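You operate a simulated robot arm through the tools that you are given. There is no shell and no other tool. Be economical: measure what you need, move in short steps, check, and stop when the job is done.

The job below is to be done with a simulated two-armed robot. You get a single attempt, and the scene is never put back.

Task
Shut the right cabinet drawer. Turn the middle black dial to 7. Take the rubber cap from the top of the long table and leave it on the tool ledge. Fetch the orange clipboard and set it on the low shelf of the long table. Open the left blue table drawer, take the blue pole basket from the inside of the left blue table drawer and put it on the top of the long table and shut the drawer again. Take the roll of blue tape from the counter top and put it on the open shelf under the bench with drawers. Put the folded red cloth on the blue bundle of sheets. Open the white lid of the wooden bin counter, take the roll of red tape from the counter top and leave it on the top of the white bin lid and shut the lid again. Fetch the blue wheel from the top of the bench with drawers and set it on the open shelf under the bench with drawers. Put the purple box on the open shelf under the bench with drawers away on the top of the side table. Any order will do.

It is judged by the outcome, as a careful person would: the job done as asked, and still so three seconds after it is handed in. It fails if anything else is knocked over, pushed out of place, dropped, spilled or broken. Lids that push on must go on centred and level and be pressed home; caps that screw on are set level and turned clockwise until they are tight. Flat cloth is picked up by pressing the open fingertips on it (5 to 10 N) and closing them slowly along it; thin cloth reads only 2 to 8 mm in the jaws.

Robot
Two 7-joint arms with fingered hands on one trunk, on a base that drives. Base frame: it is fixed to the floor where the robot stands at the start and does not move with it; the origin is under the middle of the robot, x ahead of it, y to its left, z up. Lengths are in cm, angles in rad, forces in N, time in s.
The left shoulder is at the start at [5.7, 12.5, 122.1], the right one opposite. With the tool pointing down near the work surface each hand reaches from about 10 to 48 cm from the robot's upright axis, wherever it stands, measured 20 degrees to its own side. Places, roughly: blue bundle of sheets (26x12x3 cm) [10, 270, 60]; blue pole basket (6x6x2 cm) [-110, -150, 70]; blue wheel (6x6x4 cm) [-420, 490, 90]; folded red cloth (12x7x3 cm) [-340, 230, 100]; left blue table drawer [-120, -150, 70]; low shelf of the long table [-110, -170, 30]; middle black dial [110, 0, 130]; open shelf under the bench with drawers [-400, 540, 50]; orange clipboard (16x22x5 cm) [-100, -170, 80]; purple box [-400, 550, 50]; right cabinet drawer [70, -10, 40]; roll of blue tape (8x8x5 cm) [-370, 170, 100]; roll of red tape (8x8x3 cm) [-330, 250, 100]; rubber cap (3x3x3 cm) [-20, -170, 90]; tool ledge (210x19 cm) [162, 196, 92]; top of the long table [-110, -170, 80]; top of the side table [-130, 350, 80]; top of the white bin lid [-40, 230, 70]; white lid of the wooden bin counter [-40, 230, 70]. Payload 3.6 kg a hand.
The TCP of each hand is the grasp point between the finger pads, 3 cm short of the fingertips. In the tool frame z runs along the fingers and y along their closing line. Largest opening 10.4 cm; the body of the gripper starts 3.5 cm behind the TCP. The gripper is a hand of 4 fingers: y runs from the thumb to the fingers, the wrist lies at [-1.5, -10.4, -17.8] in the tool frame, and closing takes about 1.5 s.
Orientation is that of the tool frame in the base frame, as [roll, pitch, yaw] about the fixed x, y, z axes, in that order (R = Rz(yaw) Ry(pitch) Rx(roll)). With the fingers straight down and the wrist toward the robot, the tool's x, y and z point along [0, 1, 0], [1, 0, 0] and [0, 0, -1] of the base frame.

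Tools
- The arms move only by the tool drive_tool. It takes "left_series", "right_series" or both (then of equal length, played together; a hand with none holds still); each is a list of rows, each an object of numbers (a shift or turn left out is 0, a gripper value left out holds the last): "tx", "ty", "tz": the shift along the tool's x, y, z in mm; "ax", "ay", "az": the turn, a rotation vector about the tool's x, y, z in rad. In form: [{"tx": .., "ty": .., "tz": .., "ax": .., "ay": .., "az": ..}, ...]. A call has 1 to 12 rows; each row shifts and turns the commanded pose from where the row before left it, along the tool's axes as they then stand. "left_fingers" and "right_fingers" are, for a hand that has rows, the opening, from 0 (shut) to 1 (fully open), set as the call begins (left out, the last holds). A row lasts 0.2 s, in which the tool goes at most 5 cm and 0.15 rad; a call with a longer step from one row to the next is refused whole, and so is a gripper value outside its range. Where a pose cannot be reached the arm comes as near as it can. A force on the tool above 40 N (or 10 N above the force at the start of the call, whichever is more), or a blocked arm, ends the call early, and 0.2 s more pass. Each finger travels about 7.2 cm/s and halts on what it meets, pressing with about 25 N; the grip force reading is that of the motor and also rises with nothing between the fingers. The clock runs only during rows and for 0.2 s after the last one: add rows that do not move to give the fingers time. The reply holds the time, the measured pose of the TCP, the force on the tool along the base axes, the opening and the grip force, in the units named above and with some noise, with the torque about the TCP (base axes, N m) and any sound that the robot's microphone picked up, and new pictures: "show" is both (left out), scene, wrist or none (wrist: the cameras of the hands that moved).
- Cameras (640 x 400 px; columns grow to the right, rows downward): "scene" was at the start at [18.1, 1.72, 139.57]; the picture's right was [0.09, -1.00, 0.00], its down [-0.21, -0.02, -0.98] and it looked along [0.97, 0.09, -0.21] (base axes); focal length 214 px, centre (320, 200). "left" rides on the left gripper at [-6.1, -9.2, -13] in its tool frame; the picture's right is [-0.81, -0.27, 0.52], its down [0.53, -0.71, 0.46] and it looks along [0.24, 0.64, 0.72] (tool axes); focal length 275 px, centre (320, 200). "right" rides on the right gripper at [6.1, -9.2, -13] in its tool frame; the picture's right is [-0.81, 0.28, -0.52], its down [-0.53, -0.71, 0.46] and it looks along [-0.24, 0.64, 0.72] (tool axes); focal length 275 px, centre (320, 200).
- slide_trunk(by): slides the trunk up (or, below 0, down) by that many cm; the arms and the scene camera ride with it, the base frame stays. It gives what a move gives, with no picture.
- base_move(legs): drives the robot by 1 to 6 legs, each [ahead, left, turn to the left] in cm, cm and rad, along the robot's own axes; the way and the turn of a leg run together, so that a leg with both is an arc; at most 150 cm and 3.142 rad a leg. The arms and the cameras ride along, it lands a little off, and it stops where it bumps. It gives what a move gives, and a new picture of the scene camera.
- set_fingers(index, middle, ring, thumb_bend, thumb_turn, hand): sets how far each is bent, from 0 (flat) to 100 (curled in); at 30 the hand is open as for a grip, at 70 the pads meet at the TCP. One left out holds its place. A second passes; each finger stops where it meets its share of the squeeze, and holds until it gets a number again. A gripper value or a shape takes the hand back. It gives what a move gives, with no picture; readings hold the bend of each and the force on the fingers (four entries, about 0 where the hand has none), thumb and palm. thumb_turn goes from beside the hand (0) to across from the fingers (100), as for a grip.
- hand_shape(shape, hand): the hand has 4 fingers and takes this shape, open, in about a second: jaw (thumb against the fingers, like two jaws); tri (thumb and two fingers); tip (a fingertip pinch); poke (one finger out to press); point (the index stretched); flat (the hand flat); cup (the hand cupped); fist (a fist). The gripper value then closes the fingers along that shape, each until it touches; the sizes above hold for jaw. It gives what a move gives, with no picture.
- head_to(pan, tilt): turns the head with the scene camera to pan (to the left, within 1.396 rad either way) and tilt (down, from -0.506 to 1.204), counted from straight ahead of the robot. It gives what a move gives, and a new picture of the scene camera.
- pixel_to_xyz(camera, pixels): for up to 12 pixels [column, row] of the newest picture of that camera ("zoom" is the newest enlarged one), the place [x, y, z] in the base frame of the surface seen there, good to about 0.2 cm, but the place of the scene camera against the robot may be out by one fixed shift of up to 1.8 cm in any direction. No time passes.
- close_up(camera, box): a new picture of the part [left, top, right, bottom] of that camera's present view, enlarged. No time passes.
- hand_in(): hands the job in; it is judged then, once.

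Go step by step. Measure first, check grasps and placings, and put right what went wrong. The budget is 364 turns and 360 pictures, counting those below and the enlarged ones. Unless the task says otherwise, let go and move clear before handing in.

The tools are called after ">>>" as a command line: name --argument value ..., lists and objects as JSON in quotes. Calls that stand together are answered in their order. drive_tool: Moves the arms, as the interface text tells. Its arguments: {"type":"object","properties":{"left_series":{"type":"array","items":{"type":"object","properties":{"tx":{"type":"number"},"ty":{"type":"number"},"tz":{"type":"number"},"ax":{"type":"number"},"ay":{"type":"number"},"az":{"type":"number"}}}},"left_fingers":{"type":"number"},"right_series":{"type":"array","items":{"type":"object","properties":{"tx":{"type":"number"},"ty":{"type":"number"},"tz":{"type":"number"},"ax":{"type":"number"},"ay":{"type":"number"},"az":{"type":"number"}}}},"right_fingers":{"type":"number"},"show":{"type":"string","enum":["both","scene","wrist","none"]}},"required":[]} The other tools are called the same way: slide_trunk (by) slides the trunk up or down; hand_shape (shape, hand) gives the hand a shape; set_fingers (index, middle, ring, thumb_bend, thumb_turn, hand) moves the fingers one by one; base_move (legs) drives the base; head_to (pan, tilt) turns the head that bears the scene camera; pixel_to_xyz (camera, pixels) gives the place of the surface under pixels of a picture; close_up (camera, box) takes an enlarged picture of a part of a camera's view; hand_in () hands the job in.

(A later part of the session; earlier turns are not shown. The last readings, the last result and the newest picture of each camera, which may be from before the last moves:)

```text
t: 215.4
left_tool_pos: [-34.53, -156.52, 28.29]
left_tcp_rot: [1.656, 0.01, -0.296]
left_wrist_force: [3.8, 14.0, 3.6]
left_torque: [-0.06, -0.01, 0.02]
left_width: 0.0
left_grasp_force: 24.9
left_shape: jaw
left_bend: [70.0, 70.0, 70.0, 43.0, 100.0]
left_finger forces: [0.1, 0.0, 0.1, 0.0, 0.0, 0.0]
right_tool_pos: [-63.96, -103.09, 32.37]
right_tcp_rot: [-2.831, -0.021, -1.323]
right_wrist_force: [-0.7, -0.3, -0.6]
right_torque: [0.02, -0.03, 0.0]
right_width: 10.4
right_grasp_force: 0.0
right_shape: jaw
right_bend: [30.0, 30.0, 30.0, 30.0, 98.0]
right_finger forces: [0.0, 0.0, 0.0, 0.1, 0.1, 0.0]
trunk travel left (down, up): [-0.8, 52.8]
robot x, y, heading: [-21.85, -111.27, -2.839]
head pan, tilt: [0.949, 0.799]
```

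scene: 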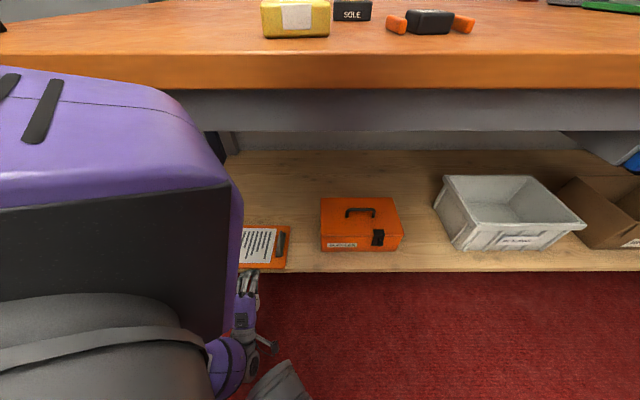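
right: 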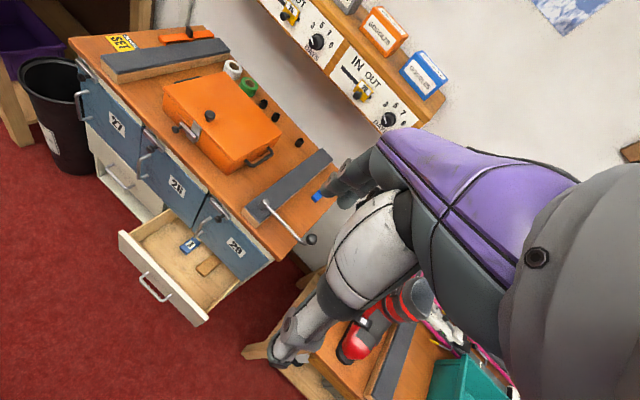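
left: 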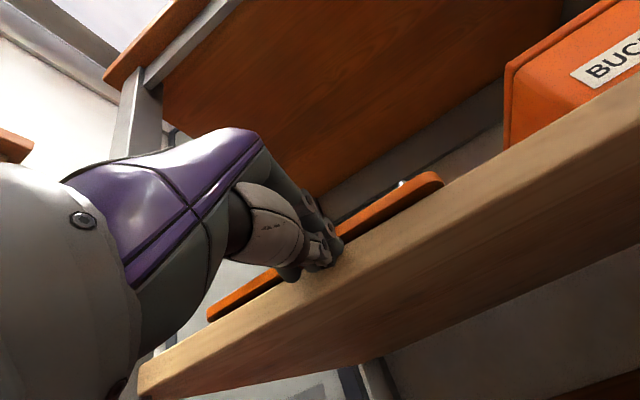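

The clipboard is flush on the low shelf. Retract, back away, and raise the trunk.

>>> drive_tool --left_series '[{"tz": -20}, {"tz": -20, "ty": 10}, {"ty": 30}, {"ty": 40}, {"ty": 40}, {}]' --show "none"

>>> base_move --legs '[[-18.8, -27.1, 0]]'

>>> slide_trunk --by 32

>>> head_to --pan 0.95 --tilt 0.7

```text
t: 216.8
left_tool_pos: [-33.68, -153.75, 40.55]
left_tcp_rot: [1.655, 0.009, -0.295]
left_wrist_force: [0.2, 0.0, 0.5]
left_torque: [-0.01, 0.03, -0.03]
left_width: 0.01
left_grasp_force: 24.5
left_shape: jaw
left_bend: [70.0, 70.0, 70.0, 43.0, 100.0]
left_finger forces: [0.1, 0.0, 0.0, 0.0, 0.0, 0.0]
right_tool_pos: [-64.07, -103.27, 32.36]
right_tcp_rot: [-2.833, -0.022, -1.324]
right_wrist_force: [0.3, -0.5, -0.2]
right_torque: [0.0, 0.0, -0.03]
right_width: 10.37
right_grasp_force: 0.0
right_shape: jaw
right_bend: [30.0, 30.0, 30.0, 30.0, 98.0]
right_finger forces: [0.0, 0.0, 0.1, 0.1, 0.1, 0.1]
trunk travel left (down, up): [-0.8, 52.8]
robot x, y, heading: [-21.96, -111.55, -2.838]
head pan, tilt: [0.949, 0.799]
```

```text
t: 219.8
left_tool_pos: [-23.95, -122.16, 40.54]
left_tcp_rot: [1.656, 0.01, -0.301]
left_wrist_force: [-0.1, 0.0, -0.7]
left_torque: [-0.01, 0.03, 0.02]
left_width: 0.0
left_grasp_force: 24.8
left_shape: jaw
left_bend: [70.0, 70.0, 70.0, 43.0, 100.0]
left_finger forces: [0.0, 0.0, 0.0, 0.1, 0.0, 0.0]
right_tool_pos: [-53.92, -71.67, 32.41]
right_tcp_rot: [-2.833, -0.021, -1.327]
right_wrist_force: [-0.5, 0.4, -1.3]
right_torque: [0.0, 0.03, -0.02]
right_width: 10.4
right_grasp_force: 0.0
right_shape: jaw
right_bend: [30.0, 30.0, 30.0, 30.0, 98.0]
right_finger forces: [0.0, 0.1, 0.0, 0.0, 0.0, 0.0]
trunk travel left (down, up): [-0.8, 52.8]
robot x, y, heading: [-12.01, -80.17, -2.845]
head pan, tilt: [0.949, 0.799]
```

scene: 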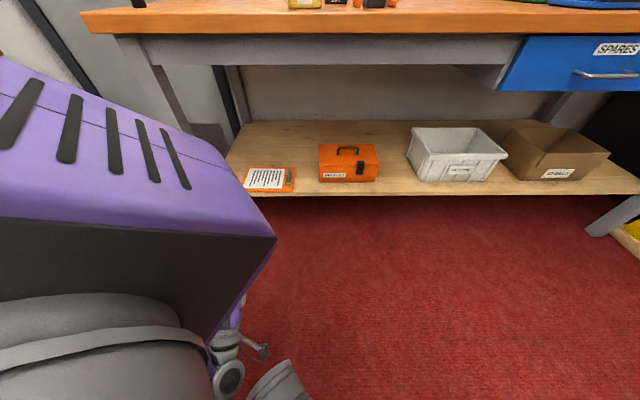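

```text
t: 222.9
left_tool_pos: [-24.01, -122.18, 72.58]
left_tcp_rot: [1.655, 0.01, -0.303]
left_wrist_force: [-0.3, -0.2, 0.4]
left_torque: [-0.01, -0.01, -0.01]
left_width: 0.0
left_grasp_force: 24.9
left_shape: jaw
left_bend: [70.0, 70.0, 70.0, 43.0, 100.0]
left_finger forces: [0.0, 0.1, 0.0, 0.0, 0.0, 0.0]
right_tool_pos: [-54.03, -71.51, 64.4]
right_tcp_rot: [-2.83, -0.021, -1.326]
right_wrist_force: [0.0, -0.6, 0.3]
right_torque: [0.04, 0.0, -0.01]
right_width: 10.41
right_grasp_force: 0.0
right_shape: jaw
right_bend: [30.0, 30.0, 30.0, 30.0, 98.0]
right_finger forces: [0.0, 0.0, 0.0, 0.0, 0.0, 0.1]
trunk travel left (down, up): [-32.8, 20.8]
robot x, y, heading: [-12.21, -79.96, -2.85]
head pan, tilt: [0.949, 0.799]
```

```text
t: 223.6
left_tool_pos: [-23.95, -122.22, 72.64]
left_tcp_rot: [1.655, 0.01, -0.3]
left_wrist_force: [0.0, 0.4, 0.2]
left_torque: [0.0, 0.02, -0.01]
left_width: 0.01
left_grasp_force: 24.9
left_shape: jaw
left_bend: [70.0, 70.0, 70.0, 43.0, 100.0]
left_finger forces: [0.1, 0.1, 0.0, 0.0, 0.0, 0.1]
right_tool_pos: [-53.95, -71.56, 64.46]
right_tcp_rot: [-2.833, -0.021, -1.325]
right_wrist_force: [-0.1, 0.0, 0.9]
right_torque: [0.01, -0.02, 0.05]
right_width: 10.39
right_grasp_force: 0.0
right_shape: jaw
right_bend: [30.0, 30.0, 30.0, 30.0, 98.0]
right_finger forces: [0.1, 0.1, 0.0, 0.0, 0.0, 0.1]
trunk travel left (down, up): [-32.8, 20.8]
robot x, y, heading: [-11.99, -79.95, -2.843]
head pan, tilt: [0.949, 0.7]
```

scene: 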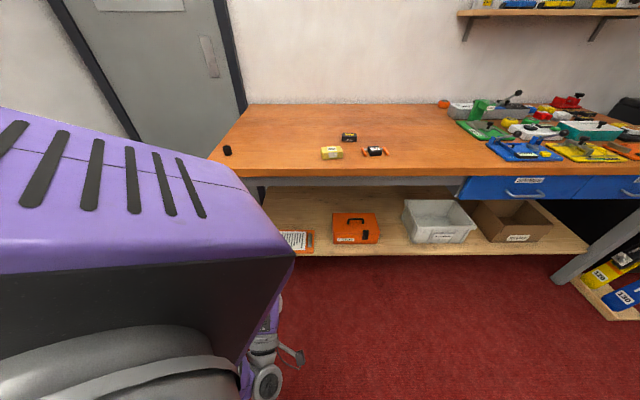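

Clipboard done. For the drawer I can keep this stance: slide along the table to bring the left hand in front of the SPARES handle at (523,194). Measure it.

>>> pixel_to_xyz --camera "scene" --pixels '[[508, 193], [523, 195], [543, 194], [531, 180], [465, 182], [580, 182], [490, 197]]'

>>> close_up --camera "scene" --box '[440, 160, 640, 220]'

```text
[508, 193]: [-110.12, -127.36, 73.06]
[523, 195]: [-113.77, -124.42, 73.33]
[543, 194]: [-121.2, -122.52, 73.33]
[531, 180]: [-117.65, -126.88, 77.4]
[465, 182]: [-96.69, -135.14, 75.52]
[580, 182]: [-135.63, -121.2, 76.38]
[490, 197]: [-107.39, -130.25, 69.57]
```

```text
3.20 times, centred on (540, 190) of scene
```

zoom: 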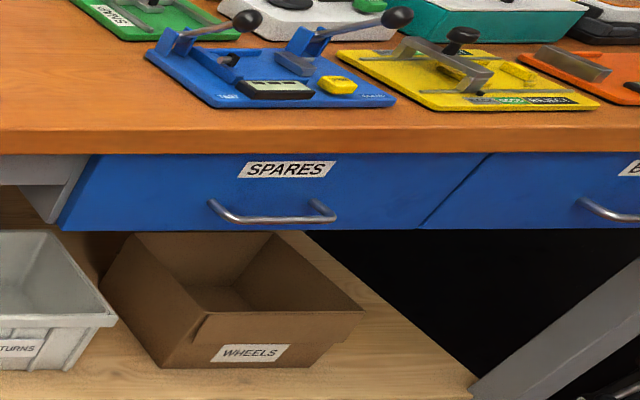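

Handle bar centre ≈(−115.7,−125), z≈73.2. Slide 86.7 cm along the table so the left hand faces it, hand half open.

>>> base_move --legs '[[71.6, -48.8, 0]]'

>>> drive_tool --left_series '[{}, {}, {}, {}, {}]' --left_fingers 0.55 --show "wrist"

```text
t: 228.4
left_tool_pos: [-106.68, -96.09, 72.61]
left_tcp_rot: [1.655, 0.01, -0.3]
left_wrist_force: [-1.1, 0.6, -0.3]
left_torque: [-0.02, -0.03, 0.03]
left_width: 0.03
left_grasp_force: 25.0
left_shape: jaw
left_bend: [70.0, 70.0, 70.0, 43.0, 100.0]
left_finger forces: [0.0, 0.1, 0.0, 0.0, 0.0, 0.0]
right_tool_pos: [-136.57, -45.41, 64.35]
right_tcp_rot: [-2.832, -0.023, -1.327]
right_wrist_force: [0.8, 0.3, 0.5]
right_torque: [-0.03, 0.03, 0.04]
right_width: 10.39
right_grasp_force: 0.0
right_shape: jaw
right_bend: [30.0, 30.0, 30.0, 30.0, 98.0]
right_finger forces: [0.1, 0.1, 0.1, 0.1, 0.0, 0.0]
trunk travel left (down, up): [-32.8, 20.8]
robot x, y, heading: [-95.11, -53.64, -2.849]
head pan, tilt: [0.949, 0.7]
```

scene: 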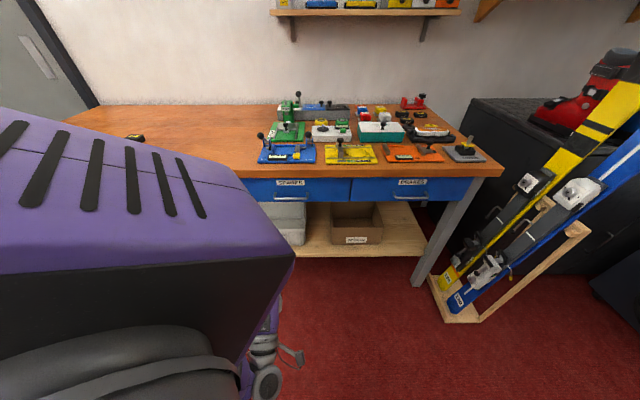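

```text
t: 229.6
left_tool_pos: [-106.71, -96.08, 72.59]
left_tcp_rot: [1.656, 0.01, -0.303]
left_wrist_force: [0.4, -0.5, -0.2]
left_torque: [-0.02, 0.02, -0.01]
left_width: 5.71
left_grasp_force: 0.1
left_shape: jaw
left_bend: [74.0, 43.0, 39.0, 67.0, 100.0]
left_finger forces: [0.0, 0.1, 0.0, 0.0, 0.1, 0.0]
right_tool_pos: [-136.51, -45.41, 64.49]
right_tcp_rot: [-2.832, -0.021, -1.327]
right_wrist_force: [0.4, 0.1, 0.1]
right_torque: [0.02, 0.02, -0.03]
right_width: 10.41
right_grasp_force: 0.1
right_shape: jaw
right_bend: [30.0, 30.0, 30.0, 30.0, 98.0]
right_finger forces: [0.1, 0.0, 0.1, 0.1, 0.1, 0.0]
trunk travel left (down, up): [-32.8, 20.8]
robot x, y, heading: [-94.75, -53.54, -2.845]
head pan, tilt: [0.949, 0.7]
```

left: 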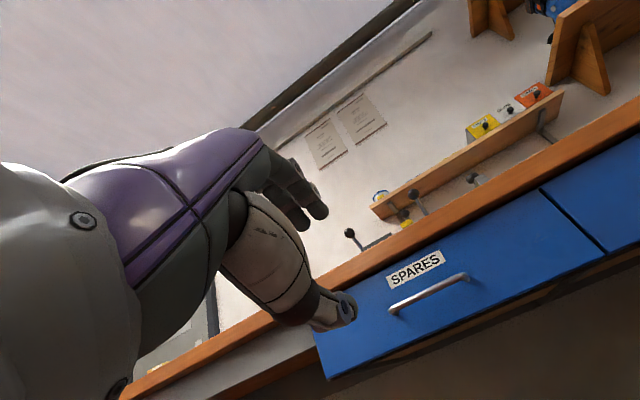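

>>> pixel_to_xyz --camera "left" --pixels '[[400, 302], [430, 289], [460, 276], [415, 272], [500, 280], [395, 310], [330, 300]]'

```text
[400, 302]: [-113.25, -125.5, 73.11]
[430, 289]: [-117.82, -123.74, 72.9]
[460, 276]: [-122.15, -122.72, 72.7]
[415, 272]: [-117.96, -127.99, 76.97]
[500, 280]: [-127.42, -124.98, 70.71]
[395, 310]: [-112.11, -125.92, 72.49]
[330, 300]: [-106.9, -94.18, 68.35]
```

>>> base_move --legs '[[14.8, 18.9, 0]]'

>>> drive_tool --left_series '[{"ty": -3}, {}, {}, {}]' --left_fingers 0.85 --show "wrist"

```text
t: 231.9
left_tool_pos: [-115.3, -118.42, 72.6]
left_tcp_rot: [1.656, 0.01, -0.303]
left_wrist_force: [0.1, 0.4, 0.1]
left_torque: [0.01, -0.01, -0.01]
left_width: 5.72
left_grasp_force: 0.1
left_shape: jaw
left_bend: [74.0, 43.0, 39.0, 67.0, 100.0]
left_finger forces: [0.0, 0.0, 0.0, 0.0, 0.0, 0.0]
right_tool_pos: [-145.22, -67.63, 64.38]
right_tcp_rot: [-2.831, -0.022, -1.328]
right_wrist_force: [-0.2, -0.3, 0.1]
right_torque: [-0.01, -0.04, 0.03]
right_width: 10.38
right_grasp_force: 0.0
right_shape: jaw
right_bend: [30.0, 30.0, 30.0, 30.0, 98.0]
right_finger forces: [0.2, 0.1, 0.0, 0.0, 0.0, 0.0]
trunk travel left (down, up): [-32.8, 20.8]
robot x, y, heading: [-103.66, -76.36, -2.843]
head pan, tilt: [0.949, 0.7]
```

scene: 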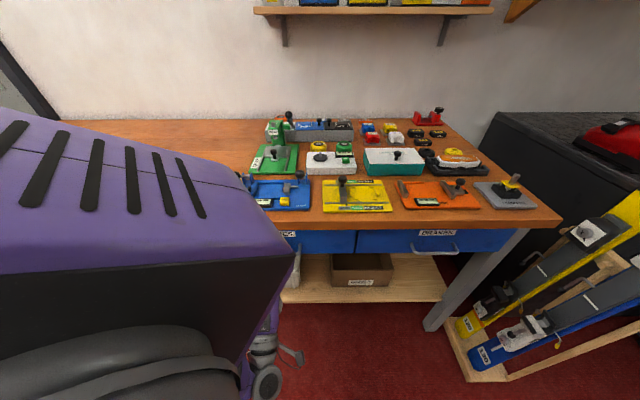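

```text
t: 232.9
left_tool_pos: [-115.4, -118.47, 72.36]
left_tcp_rot: [1.656, 0.01, -0.305]
left_wrist_force: [0.3, 0.1, 0.7]
left_torque: [0.01, 0.02, 0.03]
left_width: 8.82
left_grasp_force: 0.2
left_shape: jaw
left_bend: [27.0, 33.0, 31.0, 44.0, 99.0]
left_finger forces: [0.0, 0.1, 0.0, 0.0, 0.1, 0.1]
right_tool_pos: [-145.26, -67.83, 64.43]
right_tcp_rot: [-2.834, -0.02, -1.326]
right_wrist_force: [1.0, -0.2, -0.6]
right_torque: [0.01, 0.02, 0.0]
right_width: 10.37
right_grasp_force: 0.0
right_shape: jaw
right_bend: [30.0, 30.0, 30.0, 30.0, 98.0]
right_finger forces: [0.0, 0.0, 0.0, 0.0, 0.0, 0.0]
trunk travel left (down, up): [-32.8, 20.8]
robot x, y, heading: [-103.56, -76.1, -2.844]
head pan, tilt: [0.949, 0.7]
```

left: 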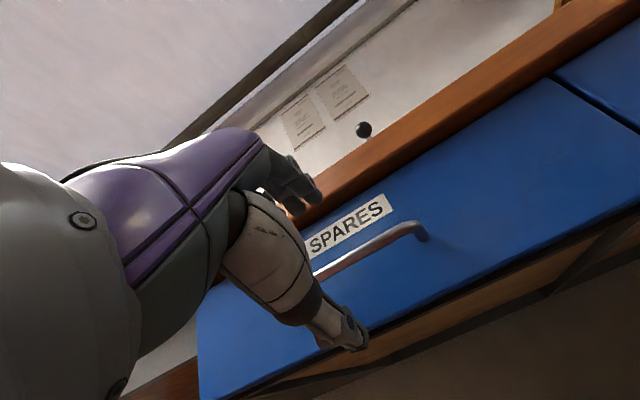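

Bar is between fingers and thumb. Advance 5.5 cm and close.

>>> drive_tool --left_series '[{"tz": 20}, {"tz": 20}, {"tz": 15, "ty": 3}, {}]' --show "none"

>>> drive_tool --left_series '[{}, {}, {}, {}, {}, {}, {}]' --left_fingers 0 --show "wrist"

```text
t: 233.9
left_tool_pos: [-117.1, -123.67, 72.1]
left_tcp_rot: [1.656, 0.01, -0.303]
left_wrist_force: [0.0, 0.3, 0.1]
left_torque: [-0.02, -0.03, 0.0]
left_width: 8.81
left_grasp_force: 0.1
left_shape: jaw
left_bend: [27.0, 33.0, 31.0, 44.0, 99.0]
left_finger forces: [0.1, 0.0, 0.0, 0.0, 0.1, 0.0]
right_tool_pos: [-145.31, -67.72, 64.41]
right_tcp_rot: [-2.833, -0.02, -1.328]
right_wrist_force: [-0.2, 0.5, 0.3]
right_torque: [0.01, 0.02, -0.01]
right_width: 10.38
right_grasp_force: 0.1
right_shape: jaw
right_bend: [30.0, 30.0, 30.0, 30.0, 98.0]
right_finger forces: [0.0, 0.0, 0.0, 0.1, 0.0, 0.0]
trunk travel left (down, up): [-32.8, 20.8]
robot x, y, heading: [-103.33, -76.6, -2.844]
head pan, tilt: [0.949, 0.7]
```

```text
t: 235.5
left_tool_pos: [-117.0, -123.87, 72.02]
left_tcp_rot: [1.657, 0.009, -0.303]
left_wrist_force: [-0.8, -3.0, -1.6]
left_torque: [0.04, -0.05, -0.05]
left_width: 0.03
left_grasp_force: 24.8
left_shape: jaw
left_bend: [72.0, 70.0, 67.0, 60.0, 100.0]
left_finger forces: [1.6, 0.2, 2.3, 0.0, 23.8, 0.0]
right_tool_pos: [-145.29, -67.77, 64.46]
right_tcp_rot: [-2.833, -0.022, -1.327]
right_wrist_force: [-0.4, 0.3, -0.5]
right_torque: [0.02, 0.01, -0.03]
right_width: 10.36
right_grasp_force: 0.0
right_shape: jaw
right_bend: [30.0, 30.0, 30.0, 30.0, 98.0]
right_finger forces: [0.0, 0.0, 0.0, 0.1, 0.0, 0.1]
trunk travel left (down, up): [-32.8, 20.8]
robot x, y, heading: [-103.56, -76.28, -2.844]
head pan, tilt: [0.949, 0.7]
```

left: 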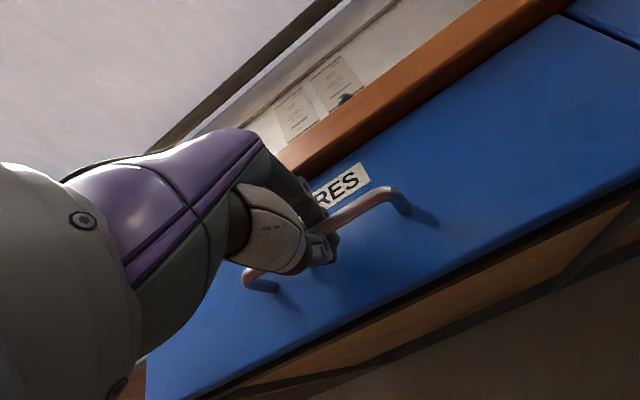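

The hand hooks the bar (thumb 24 N). Pull the drawer out 28 cm by backing away.

>>> base_move --legs '[[-7, -10.4, 0], [-8.7, -12.8, 0]]'

>>> drive_tool --left_series '[{}]' --show "wrist"

```text
t: 238.4
left_tool_pos: [-108.71, -97.08, 72.17]
left_tcp_rot: [1.658, 0.011, -0.299]
left_wrist_force: [6.2, -2.6, -5.7]
left_torque: [0.07, -0.03, 0.02]
left_width: 0.01
left_grasp_force: 24.6
left_shape: jaw
left_bend: [72.0, 70.0, 70.0, 62.0, 100.0]
left_finger forces: [2.3, 0.1, 2.6, 0.1, 25.5, 0.0]
right_tool_pos: [-137.03, -41.14, 64.52]
right_tcp_rot: [-2.831, -0.023, -1.327]
right_wrist_force: [-0.6, 0.0, 0.5]
right_torque: [0.01, -0.02, -0.02]
right_width: 10.39
right_grasp_force: 0.1
right_shape: jaw
right_bend: [30.0, 30.0, 30.0, 30.0, 98.0]
right_finger forces: [0.1, 0.1, 0.1, 0.0, 0.1, 0.0]
trunk travel left (down, up): [-32.8, 20.8]
robot x, y, heading: [-95.34, -49.6, -2.843]
head pan, tilt: [0.949, 0.7]
```

scene: 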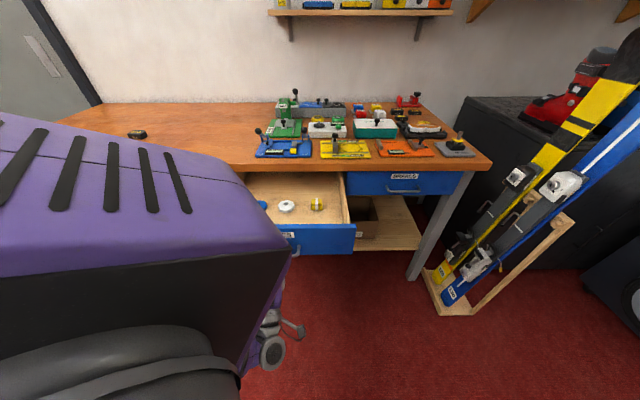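

```text
t: 238.8
left_tool_pos: [-108.66, -97.19, 72.1]
left_tcp_rot: [1.657, 0.01, -0.302]
left_wrist_force: [3.1, -2.7, -3.4]
left_torque: [0.01, -0.06, -0.03]
left_width: 0.02
left_grasp_force: 24.6
left_shape: jaw
left_bend: [72.0, 70.0, 70.0, 62.0, 100.0]
left_finger forces: [2.8, 0.2, 2.7, 0.0, 0.1, 0.0]
right_tool_pos: [-136.98, -41.1, 64.42]
right_tcp_rot: [-2.833, -0.02, -1.326]
right_wrist_force: [-0.6, 0.4, -0.4]
right_torque: [0.03, -0.01, -0.01]
right_width: 10.41
right_grasp_force: 0.1
right_shape: jaw
right_bend: [30.0, 30.0, 30.0, 30.0, 98.0]
right_finger forces: [0.1, 0.1, 0.0, 0.0, 0.0, 0.0]
trunk travel left (down, up): [-32.8, 20.8]
robot x, y, heading: [-94.94, -49.32, -2.841]
head pan, tilt: [0.949, 0.7]
```

left: 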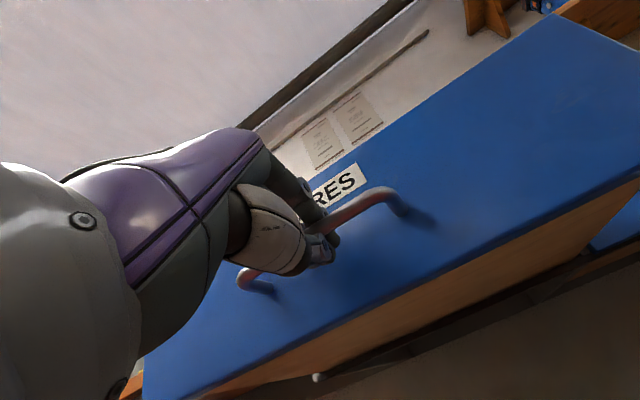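

The drawer is open, with three baskets: blue (262,205), white, yellow. Release, back the hand off, and raise it to see the blue one.

>>> drive_tool --left_series '[{}, {}, {}, {}, {}, {}, {"tz": -20}, {"tz": -30}, {"tz": -30}, {}]' --left_fingers 1 --show "wrist"

>>> base_move --legs '[[-14, -20, 0]]'

```text
t: 241.1
left_tool_pos: [-106.33, -89.5, 72.74]
left_tcp_rot: [1.655, 0.01, -0.302]
left_wrist_force: [0.7, -0.3, -0.1]
left_torque: [0.01, -0.01, -0.01]
left_width: 10.36
left_grasp_force: 0.0
left_shape: jaw
left_bend: [30.0, 30.0, 30.0, 30.0, 98.0]
left_finger forces: [0.0, 0.0, 0.1, 0.0, 0.0, 0.1]
right_tool_pos: [-137.02, -40.96, 64.39]
right_tcp_rot: [-2.833, -0.021, -1.327]
right_wrist_force: [-0.3, 0.8, 0.0]
right_torque: [0.03, -0.03, 0.01]
right_width: 10.37
right_grasp_force: 0.1
right_shape: jaw
right_bend: [30.0, 30.0, 30.0, 30.0, 98.0]
right_finger forces: [0.0, 0.0, 0.0, 0.1, 0.0, 0.0]
trunk travel left (down, up): [-32.8, 20.8]
robot x, y, heading: [-95.41, -49.84, -2.845]
head pan, tilt: [0.949, 0.7]
```

left: 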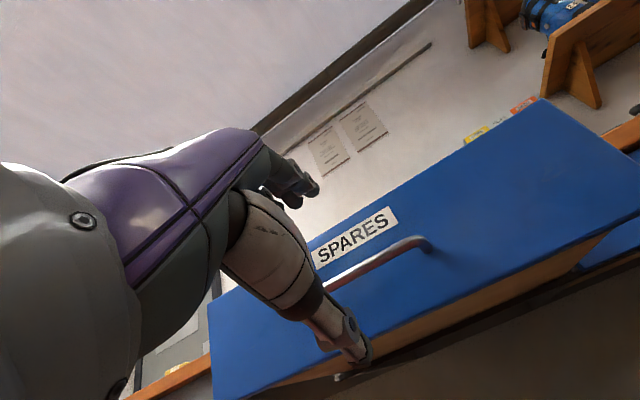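

```text
t: 243.4
left_tool_pos: [-98.94, -66.22, 72.81]
left_tcp_rot: [1.654, 0.01, -0.298]
left_wrist_force: [0.8, -0.1, -0.5]
left_torque: [0.01, -0.01, 0.03]
left_width: 10.39
left_grasp_force: 0.1
left_shape: jaw
left_bend: [30.0, 30.0, 30.0, 30.0, 98.0]
left_finger forces: [0.0, 0.0, 0.0, 0.0, 0.1, 0.0]
right_tool_pos: [-129.78, -17.91, 64.42]
right_tcp_rot: [-2.832, -0.021, -1.323]
right_wrist_force: [-0.3, -0.2, 0.7]
right_torque: [-0.02, -0.04, 0.0]
right_width: 10.38
right_grasp_force: 0.0
right_shape: jaw
right_bend: [30.0, 30.0, 30.0, 30.0, 98.0]
right_finger forces: [0.1, 0.2, 0.0, 0.0, 0.0, 0.1]
trunk travel left (down, up): [-32.8, 20.8]
robot x, y, heading: [-87.72, -26.3, -2.843]
head pan, tilt: [0.949, 0.7]
```

scene: 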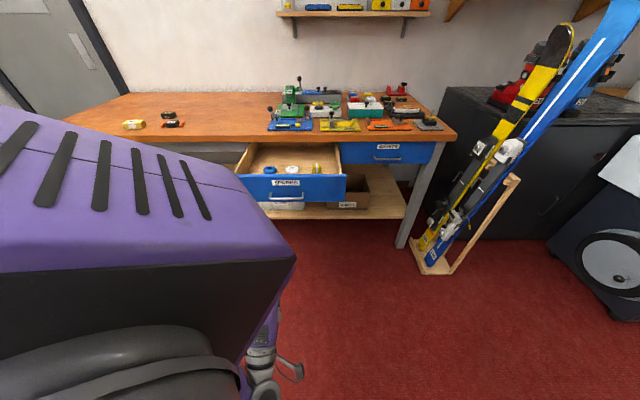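

>>> close_up --camera "scene" --box '[225, 130, 355, 210]'

>>> pixel_to_xyz --camera "scene" --pixels '[[270, 169], [270, 172], [291, 168], [316, 168], [300, 160], [290, 179], [345, 178], [243, 177], [260, 160], [282, 197]]'

```text
4.92 times, centred on (290, 170) of scene
```

zoom: 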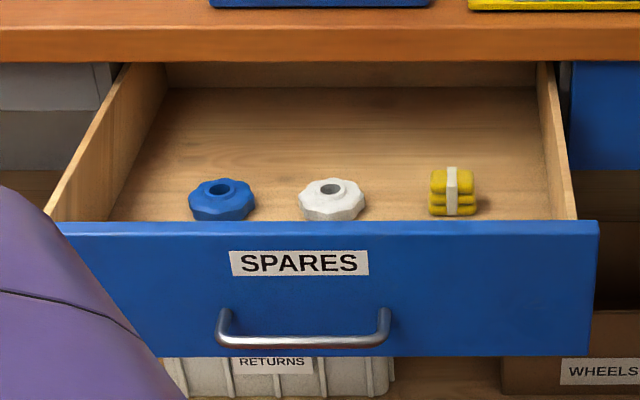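

```text
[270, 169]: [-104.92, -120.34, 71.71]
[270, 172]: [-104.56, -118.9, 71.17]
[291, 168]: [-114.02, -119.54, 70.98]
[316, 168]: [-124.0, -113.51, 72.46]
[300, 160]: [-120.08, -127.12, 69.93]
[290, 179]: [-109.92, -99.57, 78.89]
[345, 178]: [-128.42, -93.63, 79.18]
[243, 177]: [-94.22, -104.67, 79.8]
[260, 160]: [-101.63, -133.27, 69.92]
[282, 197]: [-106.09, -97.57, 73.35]
```

Blue basket centre ≈(−104.9,−120), top z≈72. I'll swing the left hand back to the front, point it down, and turn to face the table.

>>> drive_tool --left_series '[{"tz": -14.2, "tx": -42.1, "ay": -0.119}, {"tz": -9.1, "tx": -43.5, "ay": -0.119}, {"tz": -3.8, "tx": -44.3, "ay": -0.119}, {"tz": 1.5, "tx": -44.3, "ay": -0.119}, {"tz": 6.7, "tx": -43.9, "ay": -0.119}, {"tz": 11.9, "tx": -42.8, "ay": -0.119}, {"tz": 16.9, "tx": -41.1, "ay": -0.119}, {"tz": 21.6, "tx": -38.7, "ay": -0.119}, {}]' --show "none"

>>> drive_tool --left_series '[{"ty": 40}, {"ty": 40}, {"ty": 40}, {"ax": 0.14}, {"ax": 0.14}, {"ax": 0.14}, {"ax": 0.14}, {"ax": 0.14}, {"ax": 0.14}, {"ax": 0.14}, {"ax": 0.14}, {"ax": 0.14}]' --show "none"

>>> drive_tool --left_series '[{"ax": 0.14}, {"ax": 0.09}, {}]' --show "none"

>>> base_move --legs '[[0, 0, 0.973]]'

```text
t: 245.4
left_tool_pos: [-127.64, -45.44, 74.07]
left_tcp_rot: [1.612, 0.076, -1.251]
left_wrist_force: [-0.9, 0.2, 0.0]
left_torque: [-0.01, 0.02, 0.02]
left_width: 10.39
left_grasp_force: 0.0
left_shape: jaw
left_bend: [30.0, 30.0, 30.0, 30.0, 98.0]
left_finger forces: [0.0, 0.0, 0.0, 0.0, 0.0, 0.0]
right_tool_pos: [-129.67, -17.75, 64.31]
right_tcp_rot: [-2.832, -0.021, -1.323]
right_wrist_force: [0.1, -0.4, -0.4]
right_torque: [0.03, 0.02, 0.01]
right_width: 10.41
right_grasp_force: 0.1
right_shape: jaw
right_bend: [30.0, 30.0, 30.0, 30.0, 98.0]
right_finger forces: [0.1, 0.0, 0.0, 0.0, 0.1, 0.0]
trunk travel left (down, up): [-32.8, 20.8]
robot x, y, heading: [-87.84, -26.11, -2.84]
head pan, tilt: [0.949, 0.7]
```

```text
t: 248.0
left_tool_pos: [-127.8, -46.51, 85.99]
left_tcp_rot: [2.874, 0.073, -1.252]
left_wrist_force: [-0.3, -0.1, -0.1]
left_torque: [0.0, 0.01, 0.0]
left_width: 10.36
left_grasp_force: 0.1
left_shape: jaw
left_bend: [30.0, 30.0, 30.0, 30.0, 98.0]
left_finger forces: [0.0, 0.0, 0.1, 0.0, 0.1, 0.0]
right_tool_pos: [-129.66, -17.99, 64.39]
right_tcp_rot: [-2.831, -0.023, -1.326]
right_wrist_force: [0.0, -0.4, -0.4]
right_torque: [0.04, 0.03, -0.03]
right_width: 10.38
right_grasp_force: 0.1
right_shape: jaw
right_bend: [30.0, 30.0, 30.0, 30.0, 98.0]
right_finger forces: [0.0, 0.0, 0.0, 0.0, 0.1, 0.0]
trunk travel left (down, up): [-32.8, 20.8]
robot x, y, heading: [-87.86, -26.1, -2.841]
head pan, tilt: [0.949, 0.7]
```

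```text
t: 248.8
left_tool_pos: [-127.96, -46.61, 85.99]
left_tcp_rot: [3.103, 0.078, -1.25]
left_wrist_force: [0.9, 0.9, -0.7]
left_torque: [0.0, 0.0, 0.01]
left_width: 10.37
left_grasp_force: 0.1
left_shape: jaw
left_bend: [30.0, 30.0, 30.0, 30.0, 98.0]
left_finger forces: [0.0, 0.1, 0.0, 0.0, 0.0, 0.0]
right_tool_pos: [-129.71, -17.99, 64.42]
right_tcp_rot: [-2.832, -0.022, -1.326]
right_wrist_force: [-0.7, -0.1, 0.6]
right_torque: [0.0, 0.0, 0.01]
right_width: 10.39
right_grasp_force: 0.1
right_shape: jaw
right_bend: [30.0, 30.0, 30.0, 30.0, 98.0]
right_finger forces: [0.0, 0.0, 0.1, 0.0, 0.0, 0.0]
trunk travel left (down, up): [-32.8, 20.8]
robot x, y, heading: [-87.79, -26.14, -2.841]
head pan, tilt: [0.949, 0.7]
```

```text
t: 251.7
left_tool_pos: [-93.61, -70.8, 86.01]
left_tcp_rot: [3.103, 0.074, -0.282]
left_wrist_force: [-0.2, 0.4, 0.4]
left_torque: [-0.01, 0.0, 0.0]
left_width: 10.37
left_grasp_force: 0.0
left_shape: jaw
left_bend: [30.0, 30.0, 30.0, 30.0, 98.0]
left_finger forces: [0.0, 0.1, 0.0, 0.1, 0.1, 0.0]
right_tool_pos: [-118.19, -56.17, 64.41]
right_tcp_rot: [-2.833, -0.023, -0.355]
right_wrist_force: [0.6, -0.4, -0.2]
right_torque: [0.04, 0.0, 0.01]
right_width: 10.4
right_grasp_force: 0.1
right_shape: jaw
right_bend: [30.0, 30.0, 30.0, 30.0, 98.0]
right_finger forces: [0.0, 0.0, 0.0, 0.0, 0.0, 0.1]
trunk travel left (down, up): [-32.8, 20.8]
robot x, y, heading: [-87.78, -26.05, -1.871]
head pan, tilt: [0.949, 0.7]
```

scene: 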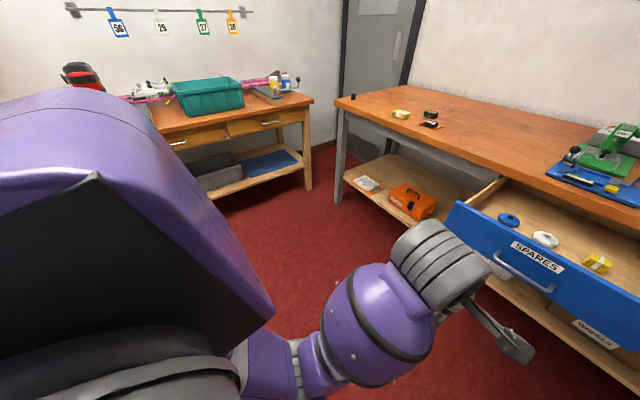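

Raise the right hand well above the drawer first, and look at the drawer.

>>> drive_tool --right_series '[{"tz": -40}, {"tz": -40}, {"tz": -40}, {"tz": -40, "ty": 10}, {"tz": -40, "ty": 10}, {"tz": -40, "ty": 10}, {"tz": -40, "ty": 10}, {"tz": -40, "ty": 10}, {"tz": -40, "ty": 10}, {"tz": -40, "ty": 10}, {}]' --show "none"

>>> head_to --pan 0.1 --tilt 0.75

```text
t: 254.1
left_tool_pos: [-93.71, -70.76, 86.03]
left_tcp_rot: [3.101, 0.075, -0.28]
left_wrist_force: [0.0, 0.2, -0.3]
left_torque: [-0.04, 0.01, -0.02]
left_width: 10.39
left_grasp_force: 0.1
left_shape: jaw
left_bend: [30.0, 30.0, 30.0, 30.0, 98.0]
left_finger forces: [0.0, 0.0, 0.0, 0.0, 0.0, 0.0]
right_tool_pos: [-125.55, -73.42, 100.39]
right_tcp_rot: [-2.831, -0.022, -0.355]
right_wrist_force: [-0.1, -0.3, -0.1]
right_torque: [0.0, 0.01, -0.03]
right_width: 10.38
right_grasp_force: 0.0
right_shape: jaw
right_bend: [30.0, 30.0, 30.0, 30.0, 98.0]
right_finger forces: [0.1, 0.0, 0.1, 0.1, 0.1, 0.0]
trunk travel left (down, up): [-32.8, 20.8]
robot x, y, heading: [-87.95, -26.49, -1.871]
head pan, tilt: [0.949, 0.7]
```

```text
t: 255.3
left_tool_pos: [-93.57, -70.8, 86.11]
left_tcp_rot: [3.102, 0.075, -0.281]
left_wrist_force: [-0.3, -0.3, 0.2]
left_torque: [-0.01, 0.0, 0.0]
left_width: 10.4
left_grasp_force: 0.0
left_shape: jaw
left_bend: [30.0, 30.0, 30.0, 30.0, 98.0]
left_finger forces: [0.1, 0.0, 0.0, 0.1, 0.1, 0.0]
right_tool_pos: [-125.53, -73.55, 100.35]
right_tcp_rot: [-2.833, -0.021, -0.355]
right_wrist_force: [-0.3, 0.7, -0.9]
right_torque: [0.03, -0.03, 0.0]
right_width: 10.39
right_grasp_force: 0.0
right_shape: jaw
right_bend: [30.0, 30.0, 30.0, 30.0, 98.0]
right_finger forces: [0.0, 0.0, 0.0, 0.0, 0.1, 0.1]
trunk travel left (down, up): [-32.8, 20.8]
robot x, y, heading: [-87.88, -26.14, -1.874]
head pan, tilt: [0.099, 0.75]
```

scene: 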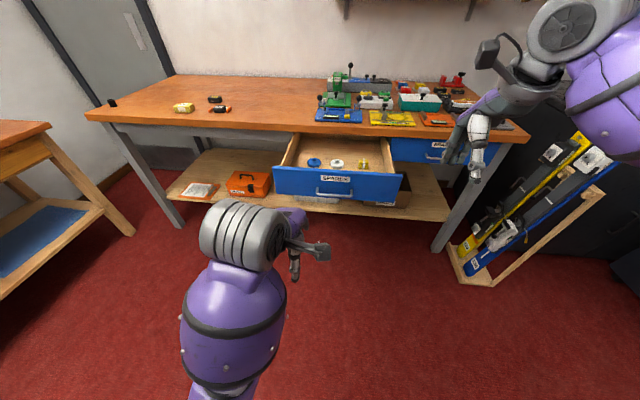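

Raise 8 cm for clearance and drive toward the basket.

>>> slide_trunk --by 8

>>> base_move --legs '[[46, 3.7, 0]]'

>>> drive_tool --left_series '[{}]' --show "wrist"

```text
t: 256.5
left_tool_pos: [-93.73, -70.79, 94.04]
left_tcp_rot: [3.104, 0.074, -0.281]
left_wrist_force: [-0.4, -0.7, -0.1]
left_torque: [0.01, 0.02, 0.0]
left_width: 10.39
left_grasp_force: 0.0
left_shape: jaw
left_bend: [30.0, 30.0, 30.0, 30.0, 98.0]
left_finger forces: [0.0, 0.1, 0.1, 0.1, 0.0, 0.0]
right_tool_pos: [-125.58, -73.36, 108.37]
right_tcp_rot: [-2.831, -0.023, -0.355]
right_wrist_force: [0.2, -0.3, -0.4]
right_torque: [-0.01, 0.0, 0.02]
right_width: 10.4
right_grasp_force: 0.1
right_shape: jaw
right_bend: [30.0, 30.0, 30.0, 30.0, 98.0]
right_finger forces: [0.1, 0.0, 0.0, 0.1, 0.0, 0.0]
trunk travel left (down, up): [-40.8, 12.8]
robot x, y, heading: [-88.07, -26.17, -1.87]
head pan, tilt: [0.099, 0.75]
```

```text
t: 259.2
left_tool_pos: [-103.56, -115.35, 94.12]
left_tcp_rot: [3.104, 0.074, -0.281]
left_wrist_force: [-0.9, -0.3, 0.6]
left_torque: [0.01, 0.01, -0.01]
left_width: 10.4
left_grasp_force: 0.0
left_shape: jaw
left_bend: [30.0, 30.0, 30.0, 30.0, 98.0]
left_finger forces: [0.1, 0.0, 0.0, 0.0, 0.0, 0.1]
right_tool_pos: [-135.54, -117.89, 108.45]
right_tcp_rot: [-2.833, -0.021, -0.357]
right_wrist_force: [0.1, 0.1, -0.1]
right_torque: [-0.01, 0.01, -0.02]
right_width: 10.39
right_grasp_force: 0.2
right_shape: jaw
right_bend: [30.0, 30.0, 30.0, 30.0, 98.0]
right_finger forces: [0.0, 0.1, 0.1, 0.0, 0.0, 0.0]
trunk travel left (down, up): [-40.8, 12.8]
robot x, y, heading: [-97.87, -70.68, -1.875]
head pan, tilt: [0.099, 0.75]
```

scene: 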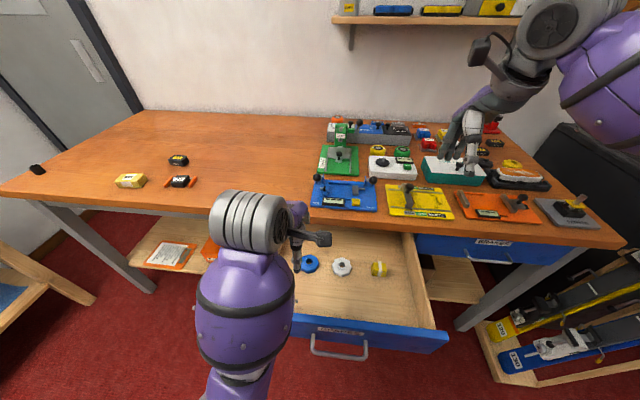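

```text
t: 259.6
left_tool_pos: [-103.61, -115.24, 93.9]
left_tcp_rot: [3.1, 0.076, -0.281]
left_wrist_force: [-0.7, 0.2, -0.2]
left_torque: [-0.02, 0.0, -0.03]
left_width: 10.35
left_grasp_force: 0.0
left_shape: jaw
left_bend: [30.0, 30.0, 30.0, 30.0, 98.0]
left_finger forces: [0.1, 0.0, 0.0, 0.0, 0.1, 0.0]
right_tool_pos: [-135.44, -117.94, 108.36]
right_tcp_rot: [-2.832, -0.022, -0.355]
right_wrist_force: [-0.1, 0.0, -0.5]
right_torque: [-0.03, -0.01, -0.01]
right_width: 10.4
right_grasp_force: 0.0
right_shape: jaw
right_bend: [30.0, 30.0, 30.0, 30.0, 98.0]
right_finger forces: [0.0, 0.0, 0.1, 0.1, 0.1, 0.0]
trunk travel left (down, up): [-40.8, 12.8]
robot x, y, heading: [-98.1, -70.82, -1.875]
head pan, tilt: [0.099, 0.75]
```

left: 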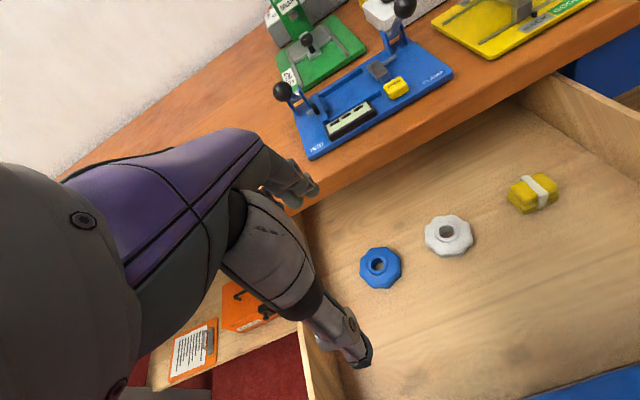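

>>> pixel_to_xyz --camera "left" --pixels '[[380, 252], [380, 285], [365, 268], [398, 268], [380, 265], [405, 295], [455, 235]]'

```text
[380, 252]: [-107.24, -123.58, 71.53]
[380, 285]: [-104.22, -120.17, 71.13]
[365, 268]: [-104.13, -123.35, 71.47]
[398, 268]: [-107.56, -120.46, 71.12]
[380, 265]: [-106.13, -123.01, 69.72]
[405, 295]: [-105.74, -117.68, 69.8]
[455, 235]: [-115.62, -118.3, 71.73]
```

>>> pixel_to_xyz --camera "left" --pixels '[[400, 152], [400, 165], [350, 185], [345, 196], [330, 195], [480, 115], [480, 128]]'

>>> drive_tool --left_series '[{"ax": 0.04, "ay": 0.075}, {}, {}]' --left_fingers 0.8 --show "none"

```text
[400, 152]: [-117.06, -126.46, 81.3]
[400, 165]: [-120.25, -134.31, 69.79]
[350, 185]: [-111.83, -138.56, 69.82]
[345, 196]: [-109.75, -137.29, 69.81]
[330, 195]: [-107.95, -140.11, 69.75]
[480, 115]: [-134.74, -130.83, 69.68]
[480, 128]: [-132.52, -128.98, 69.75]
```

```text
t: 260.4
left_tool_pos: [-103.62, -115.2, 94.07]
left_tcp_rot: [-3.141, 0.0, -0.28]
left_wrist_force: [-0.4, 0.8, 0.7]
left_torque: [0.01, 0.02, 0.02]
left_width: 8.32
left_grasp_force: 0.0
left_shape: jaw
left_bend: [27.0, 34.0, 32.0, 49.0, 99.0]
left_finger forces: [0.0, 0.0, 0.0, 0.0, 0.1, 0.0]
right_tool_pos: [-135.58, -117.91, 108.36]
right_tcp_rot: [-2.833, -0.023, -0.355]
right_wrist_force: [0.0, 0.4, -0.8]
right_torque: [0.01, 0.03, -0.02]
right_width: 10.42
right_grasp_force: 0.1
right_shape: jaw
right_bend: [30.0, 30.0, 30.0, 30.0, 98.0]
right_finger forces: [0.0, 0.0, 0.0, 0.0, 0.1, 0.0]
trunk travel left (down, up): [-40.8, 12.8]
robot x, y, heading: [-97.78, -70.89, -1.87]
head pan, tilt: [0.099, 0.75]
```

Table edge face is at n≈155.3, leaving ~2 cm for the finger backs. Move over the basket and descend in two stages.

>>> drive_tool --left_series '[{"ty": 34}, {"ty": 33}, {"tz": 35}, {"tz": 35}, {"tz": 35}, {"tz": 30}, {}]' --show "wrist"

```text
t: 262.0
left_tool_pos: [-105.4, -121.71, 80.49]
left_tcp_rot: [3.14, 0.0, -0.279]
left_wrist_force: [-0.4, 0.6, -0.3]
left_torque: [-0.02, 0.0, -0.03]
left_width: 8.36
left_grasp_force: 0.1
left_shape: jaw
left_bend: [27.0, 34.0, 32.0, 49.0, 99.0]
left_finger forces: [0.1, 0.1, 0.1, 0.0, 0.0, 0.0]
right_tool_pos: [-135.51, -117.88, 108.26]
right_tcp_rot: [-2.833, -0.021, -0.357]
right_wrist_force: [-0.4, -0.5, 0.7]
right_torque: [-0.03, -0.02, 0.0]
right_width: 10.37
right_grasp_force: 0.1
right_shape: jaw
right_bend: [30.0, 30.0, 30.0, 30.0, 98.0]
right_finger forces: [0.0, 0.1, 0.0, 0.1, 0.1, 0.0]
trunk travel left (down, up): [-40.8, 12.8]
robot x, y, heading: [-97.49, -70.66, -1.877]
head pan, tilt: [0.099, 0.75]
```

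left: 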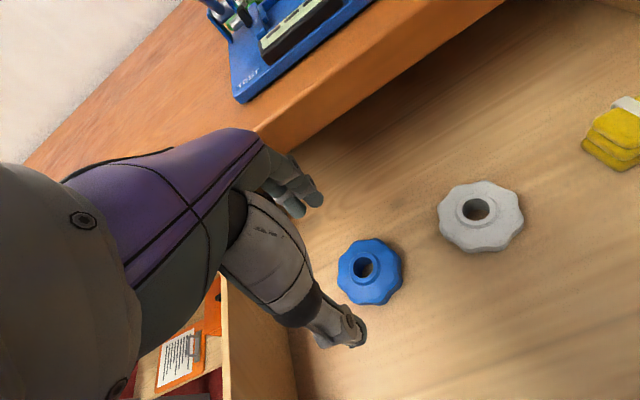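

>>> pixel_to_xyz --camera "left" --pixels '[[370, 243], [370, 302], [340, 272], [402, 272], [355, 290], [385, 255]]'

```text
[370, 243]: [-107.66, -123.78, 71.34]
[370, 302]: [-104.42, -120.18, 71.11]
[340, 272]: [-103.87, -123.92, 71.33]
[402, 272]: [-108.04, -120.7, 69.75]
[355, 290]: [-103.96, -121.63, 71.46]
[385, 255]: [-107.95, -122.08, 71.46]
```

>>> drive_tool --left_series '[{"tz": 25, "tx": -4}, {"tz": 25}, {"tz": 15}, {"tz": 9}, {}]' --show "none"

>>> drive_tool --left_series '[{}, {}, {}, {}, {}, {}, {}]' --left_fingers 0 --show "wrist"

```text
t: 263.2
left_tool_pos: [-105.88, -121.6, 73.08]
left_tcp_rot: [-3.141, 0.001, -0.279]
left_wrist_force: [0.3, -0.1, 0.2]
left_torque: [-0.01, -0.02, 0.01]
left_width: 8.33
left_grasp_force: 0.0
left_shape: jaw
left_bend: [27.0, 34.0, 32.0, 49.0, 99.0]
left_finger forces: [0.0, 0.0, 0.0, 0.1, 0.0, 0.0]
right_tool_pos: [-135.5, -117.89, 108.39]
right_tcp_rot: [-2.833, -0.022, -0.357]
right_wrist_force: [0.0, -0.2, -0.3]
right_torque: [0.02, 0.0, 0.01]
right_width: 10.38
right_grasp_force: 0.0
right_shape: jaw
right_bend: [30.0, 30.0, 30.0, 30.0, 98.0]
right_finger forces: [0.0, 0.1, 0.1, 0.1, 0.0, 0.1]
trunk travel left (down, up): [-40.8, 12.8]
robot x, y, heading: [-97.84, -70.55, -1.872]
head pan, tilt: [0.099, 0.75]
```

```text
t: 264.8
left_tool_pos: [-105.81, -121.55, 73.14]
left_tcp_rot: [3.14, 0.0, -0.278]
left_wrist_force: [-0.1, -0.2, -0.1]
left_torque: [-0.01, 0.0, -0.01]
left_width: 5.23
left_grasp_force: 25.3
left_shape: jaw
left_bend: [74.0, 45.0, 48.0, 69.0, 100.0]
left_finger forces: [13.3, 7.9, 0.2, 0.1, 21.6, 0.0]
right_tool_pos: [-135.6, -117.86, 108.35]
right_tcp_rot: [-2.835, -0.022, -0.356]
right_wrist_force: [0.7, -0.7, 0.7]
right_torque: [-0.02, -0.01, -0.01]
right_width: 10.39
right_grasp_force: 0.2
right_shape: jaw
right_bend: [30.0, 30.0, 30.0, 30.0, 98.0]
right_finger forces: [0.1, 0.1, 0.0, 0.0, 0.0, 0.0]
trunk travel left (down, up): [-40.8, 12.8]
robot x, y, heading: [-97.71, -70.67, -1.87]
head pan, tilt: [0.099, 0.75]
```

left: 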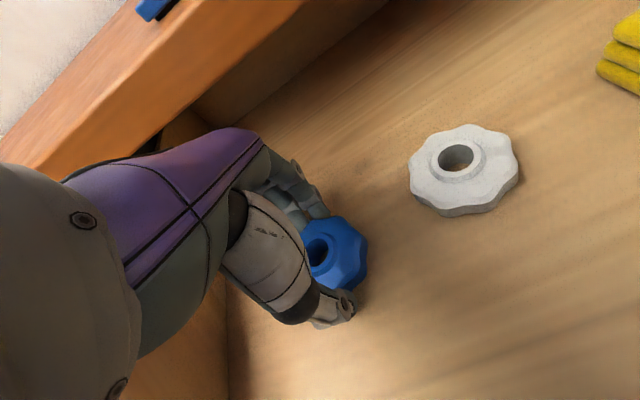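

Gripped (width 5.2 cm, 21 N). Lift straight up well above the tabletop.

>>> drive_tool --left_series '[{"tz": -30}, {"tz": -40}, {"tz": -40}, {"tz": -40}, {"tz": -40}, {"tz": -40}, {"tz": -30}, {}]' --show "wrist"

>>> base_move --legs '[[0, 18, 0], [4, 0, 0]]'

```text
t: 266.6
left_tool_pos: [-105.74, -121.51, 99.21]
left_tcp_rot: [-3.139, 0.0, -0.279]
left_wrist_force: [0.8, 0.3, -0.3]
left_torque: [0.0, -0.02, 0.0]
left_width: 5.17
left_grasp_force: 24.5
left_shape: jaw
left_bend: [74.0, 45.0, 48.0, 69.0, 100.0]
left_finger forces: [13.3, 8.1, 0.3, 0.0, 21.6, 0.1]
right_tool_pos: [-135.48, -117.89, 108.47]
right_tcp_rot: [-2.833, -0.023, -0.357]
right_wrist_force: [0.1, 0.3, -0.1]
right_torque: [-0.03, -0.03, -0.01]
right_width: 10.39
right_grasp_force: 0.1
right_shape: jaw
right_bend: [30.0, 30.0, 30.0, 30.0, 98.0]
right_finger forces: [0.0, 0.1, 0.0, 0.0, 0.0, 0.0]
trunk travel left (down, up): [-40.8, 12.8]
robot x, y, heading: [-98.16, -70.66, -1.874]
head pan, tilt: [0.099, 0.75]
```

left: 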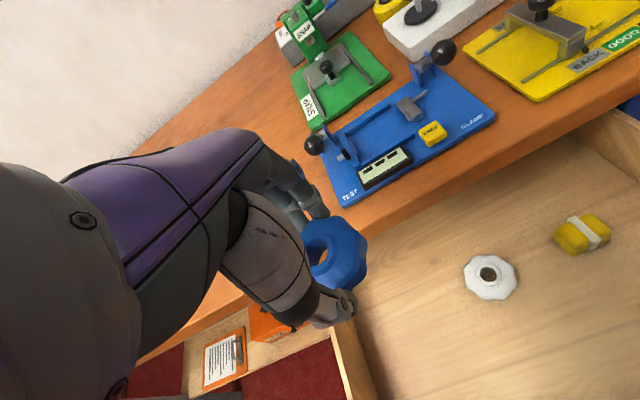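

```text
t: 269.3
left_tool_pos: [-89.76, -130.67, 99.1]
left_tcp_rot: [-3.139, 0.002, -0.28]
left_wrist_force: [-1.1, -0.8, -1.1]
left_torque: [0.0, 0.0, -0.02]
left_width: 5.17
left_grasp_force: 24.4
left_shape: jaw
left_bend: [74.0, 45.0, 48.0, 69.0, 100.0]
left_finger forces: [13.3, 8.1, 0.3, 0.0, 21.6, 0.0]
right_tool_pos: [-119.57, -127.12, 108.29]
right_tcp_rot: [-2.83, -0.02, -0.353]
right_wrist_force: [-0.9, -1.1, -0.7]
right_torque: [0.04, 0.0, -0.01]
right_width: 10.39
right_grasp_force: 0.2
right_shape: jaw
right_bend: [30.0, 30.0, 30.0, 30.0, 98.0]
right_finger forces: [0.0, 0.0, 0.0, 0.0, 0.0, 0.0]
trunk travel left (down, up): [-40.8, 12.8]
robot x, y, heading: [-81.9, -79.63, -1.872]
head pan, tilt: [0.099, 0.75]
```

scene: 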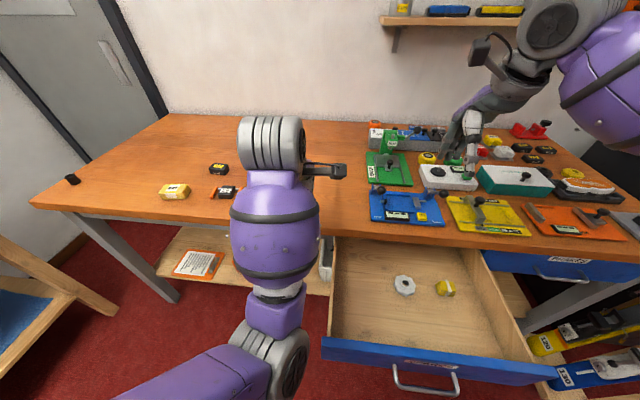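

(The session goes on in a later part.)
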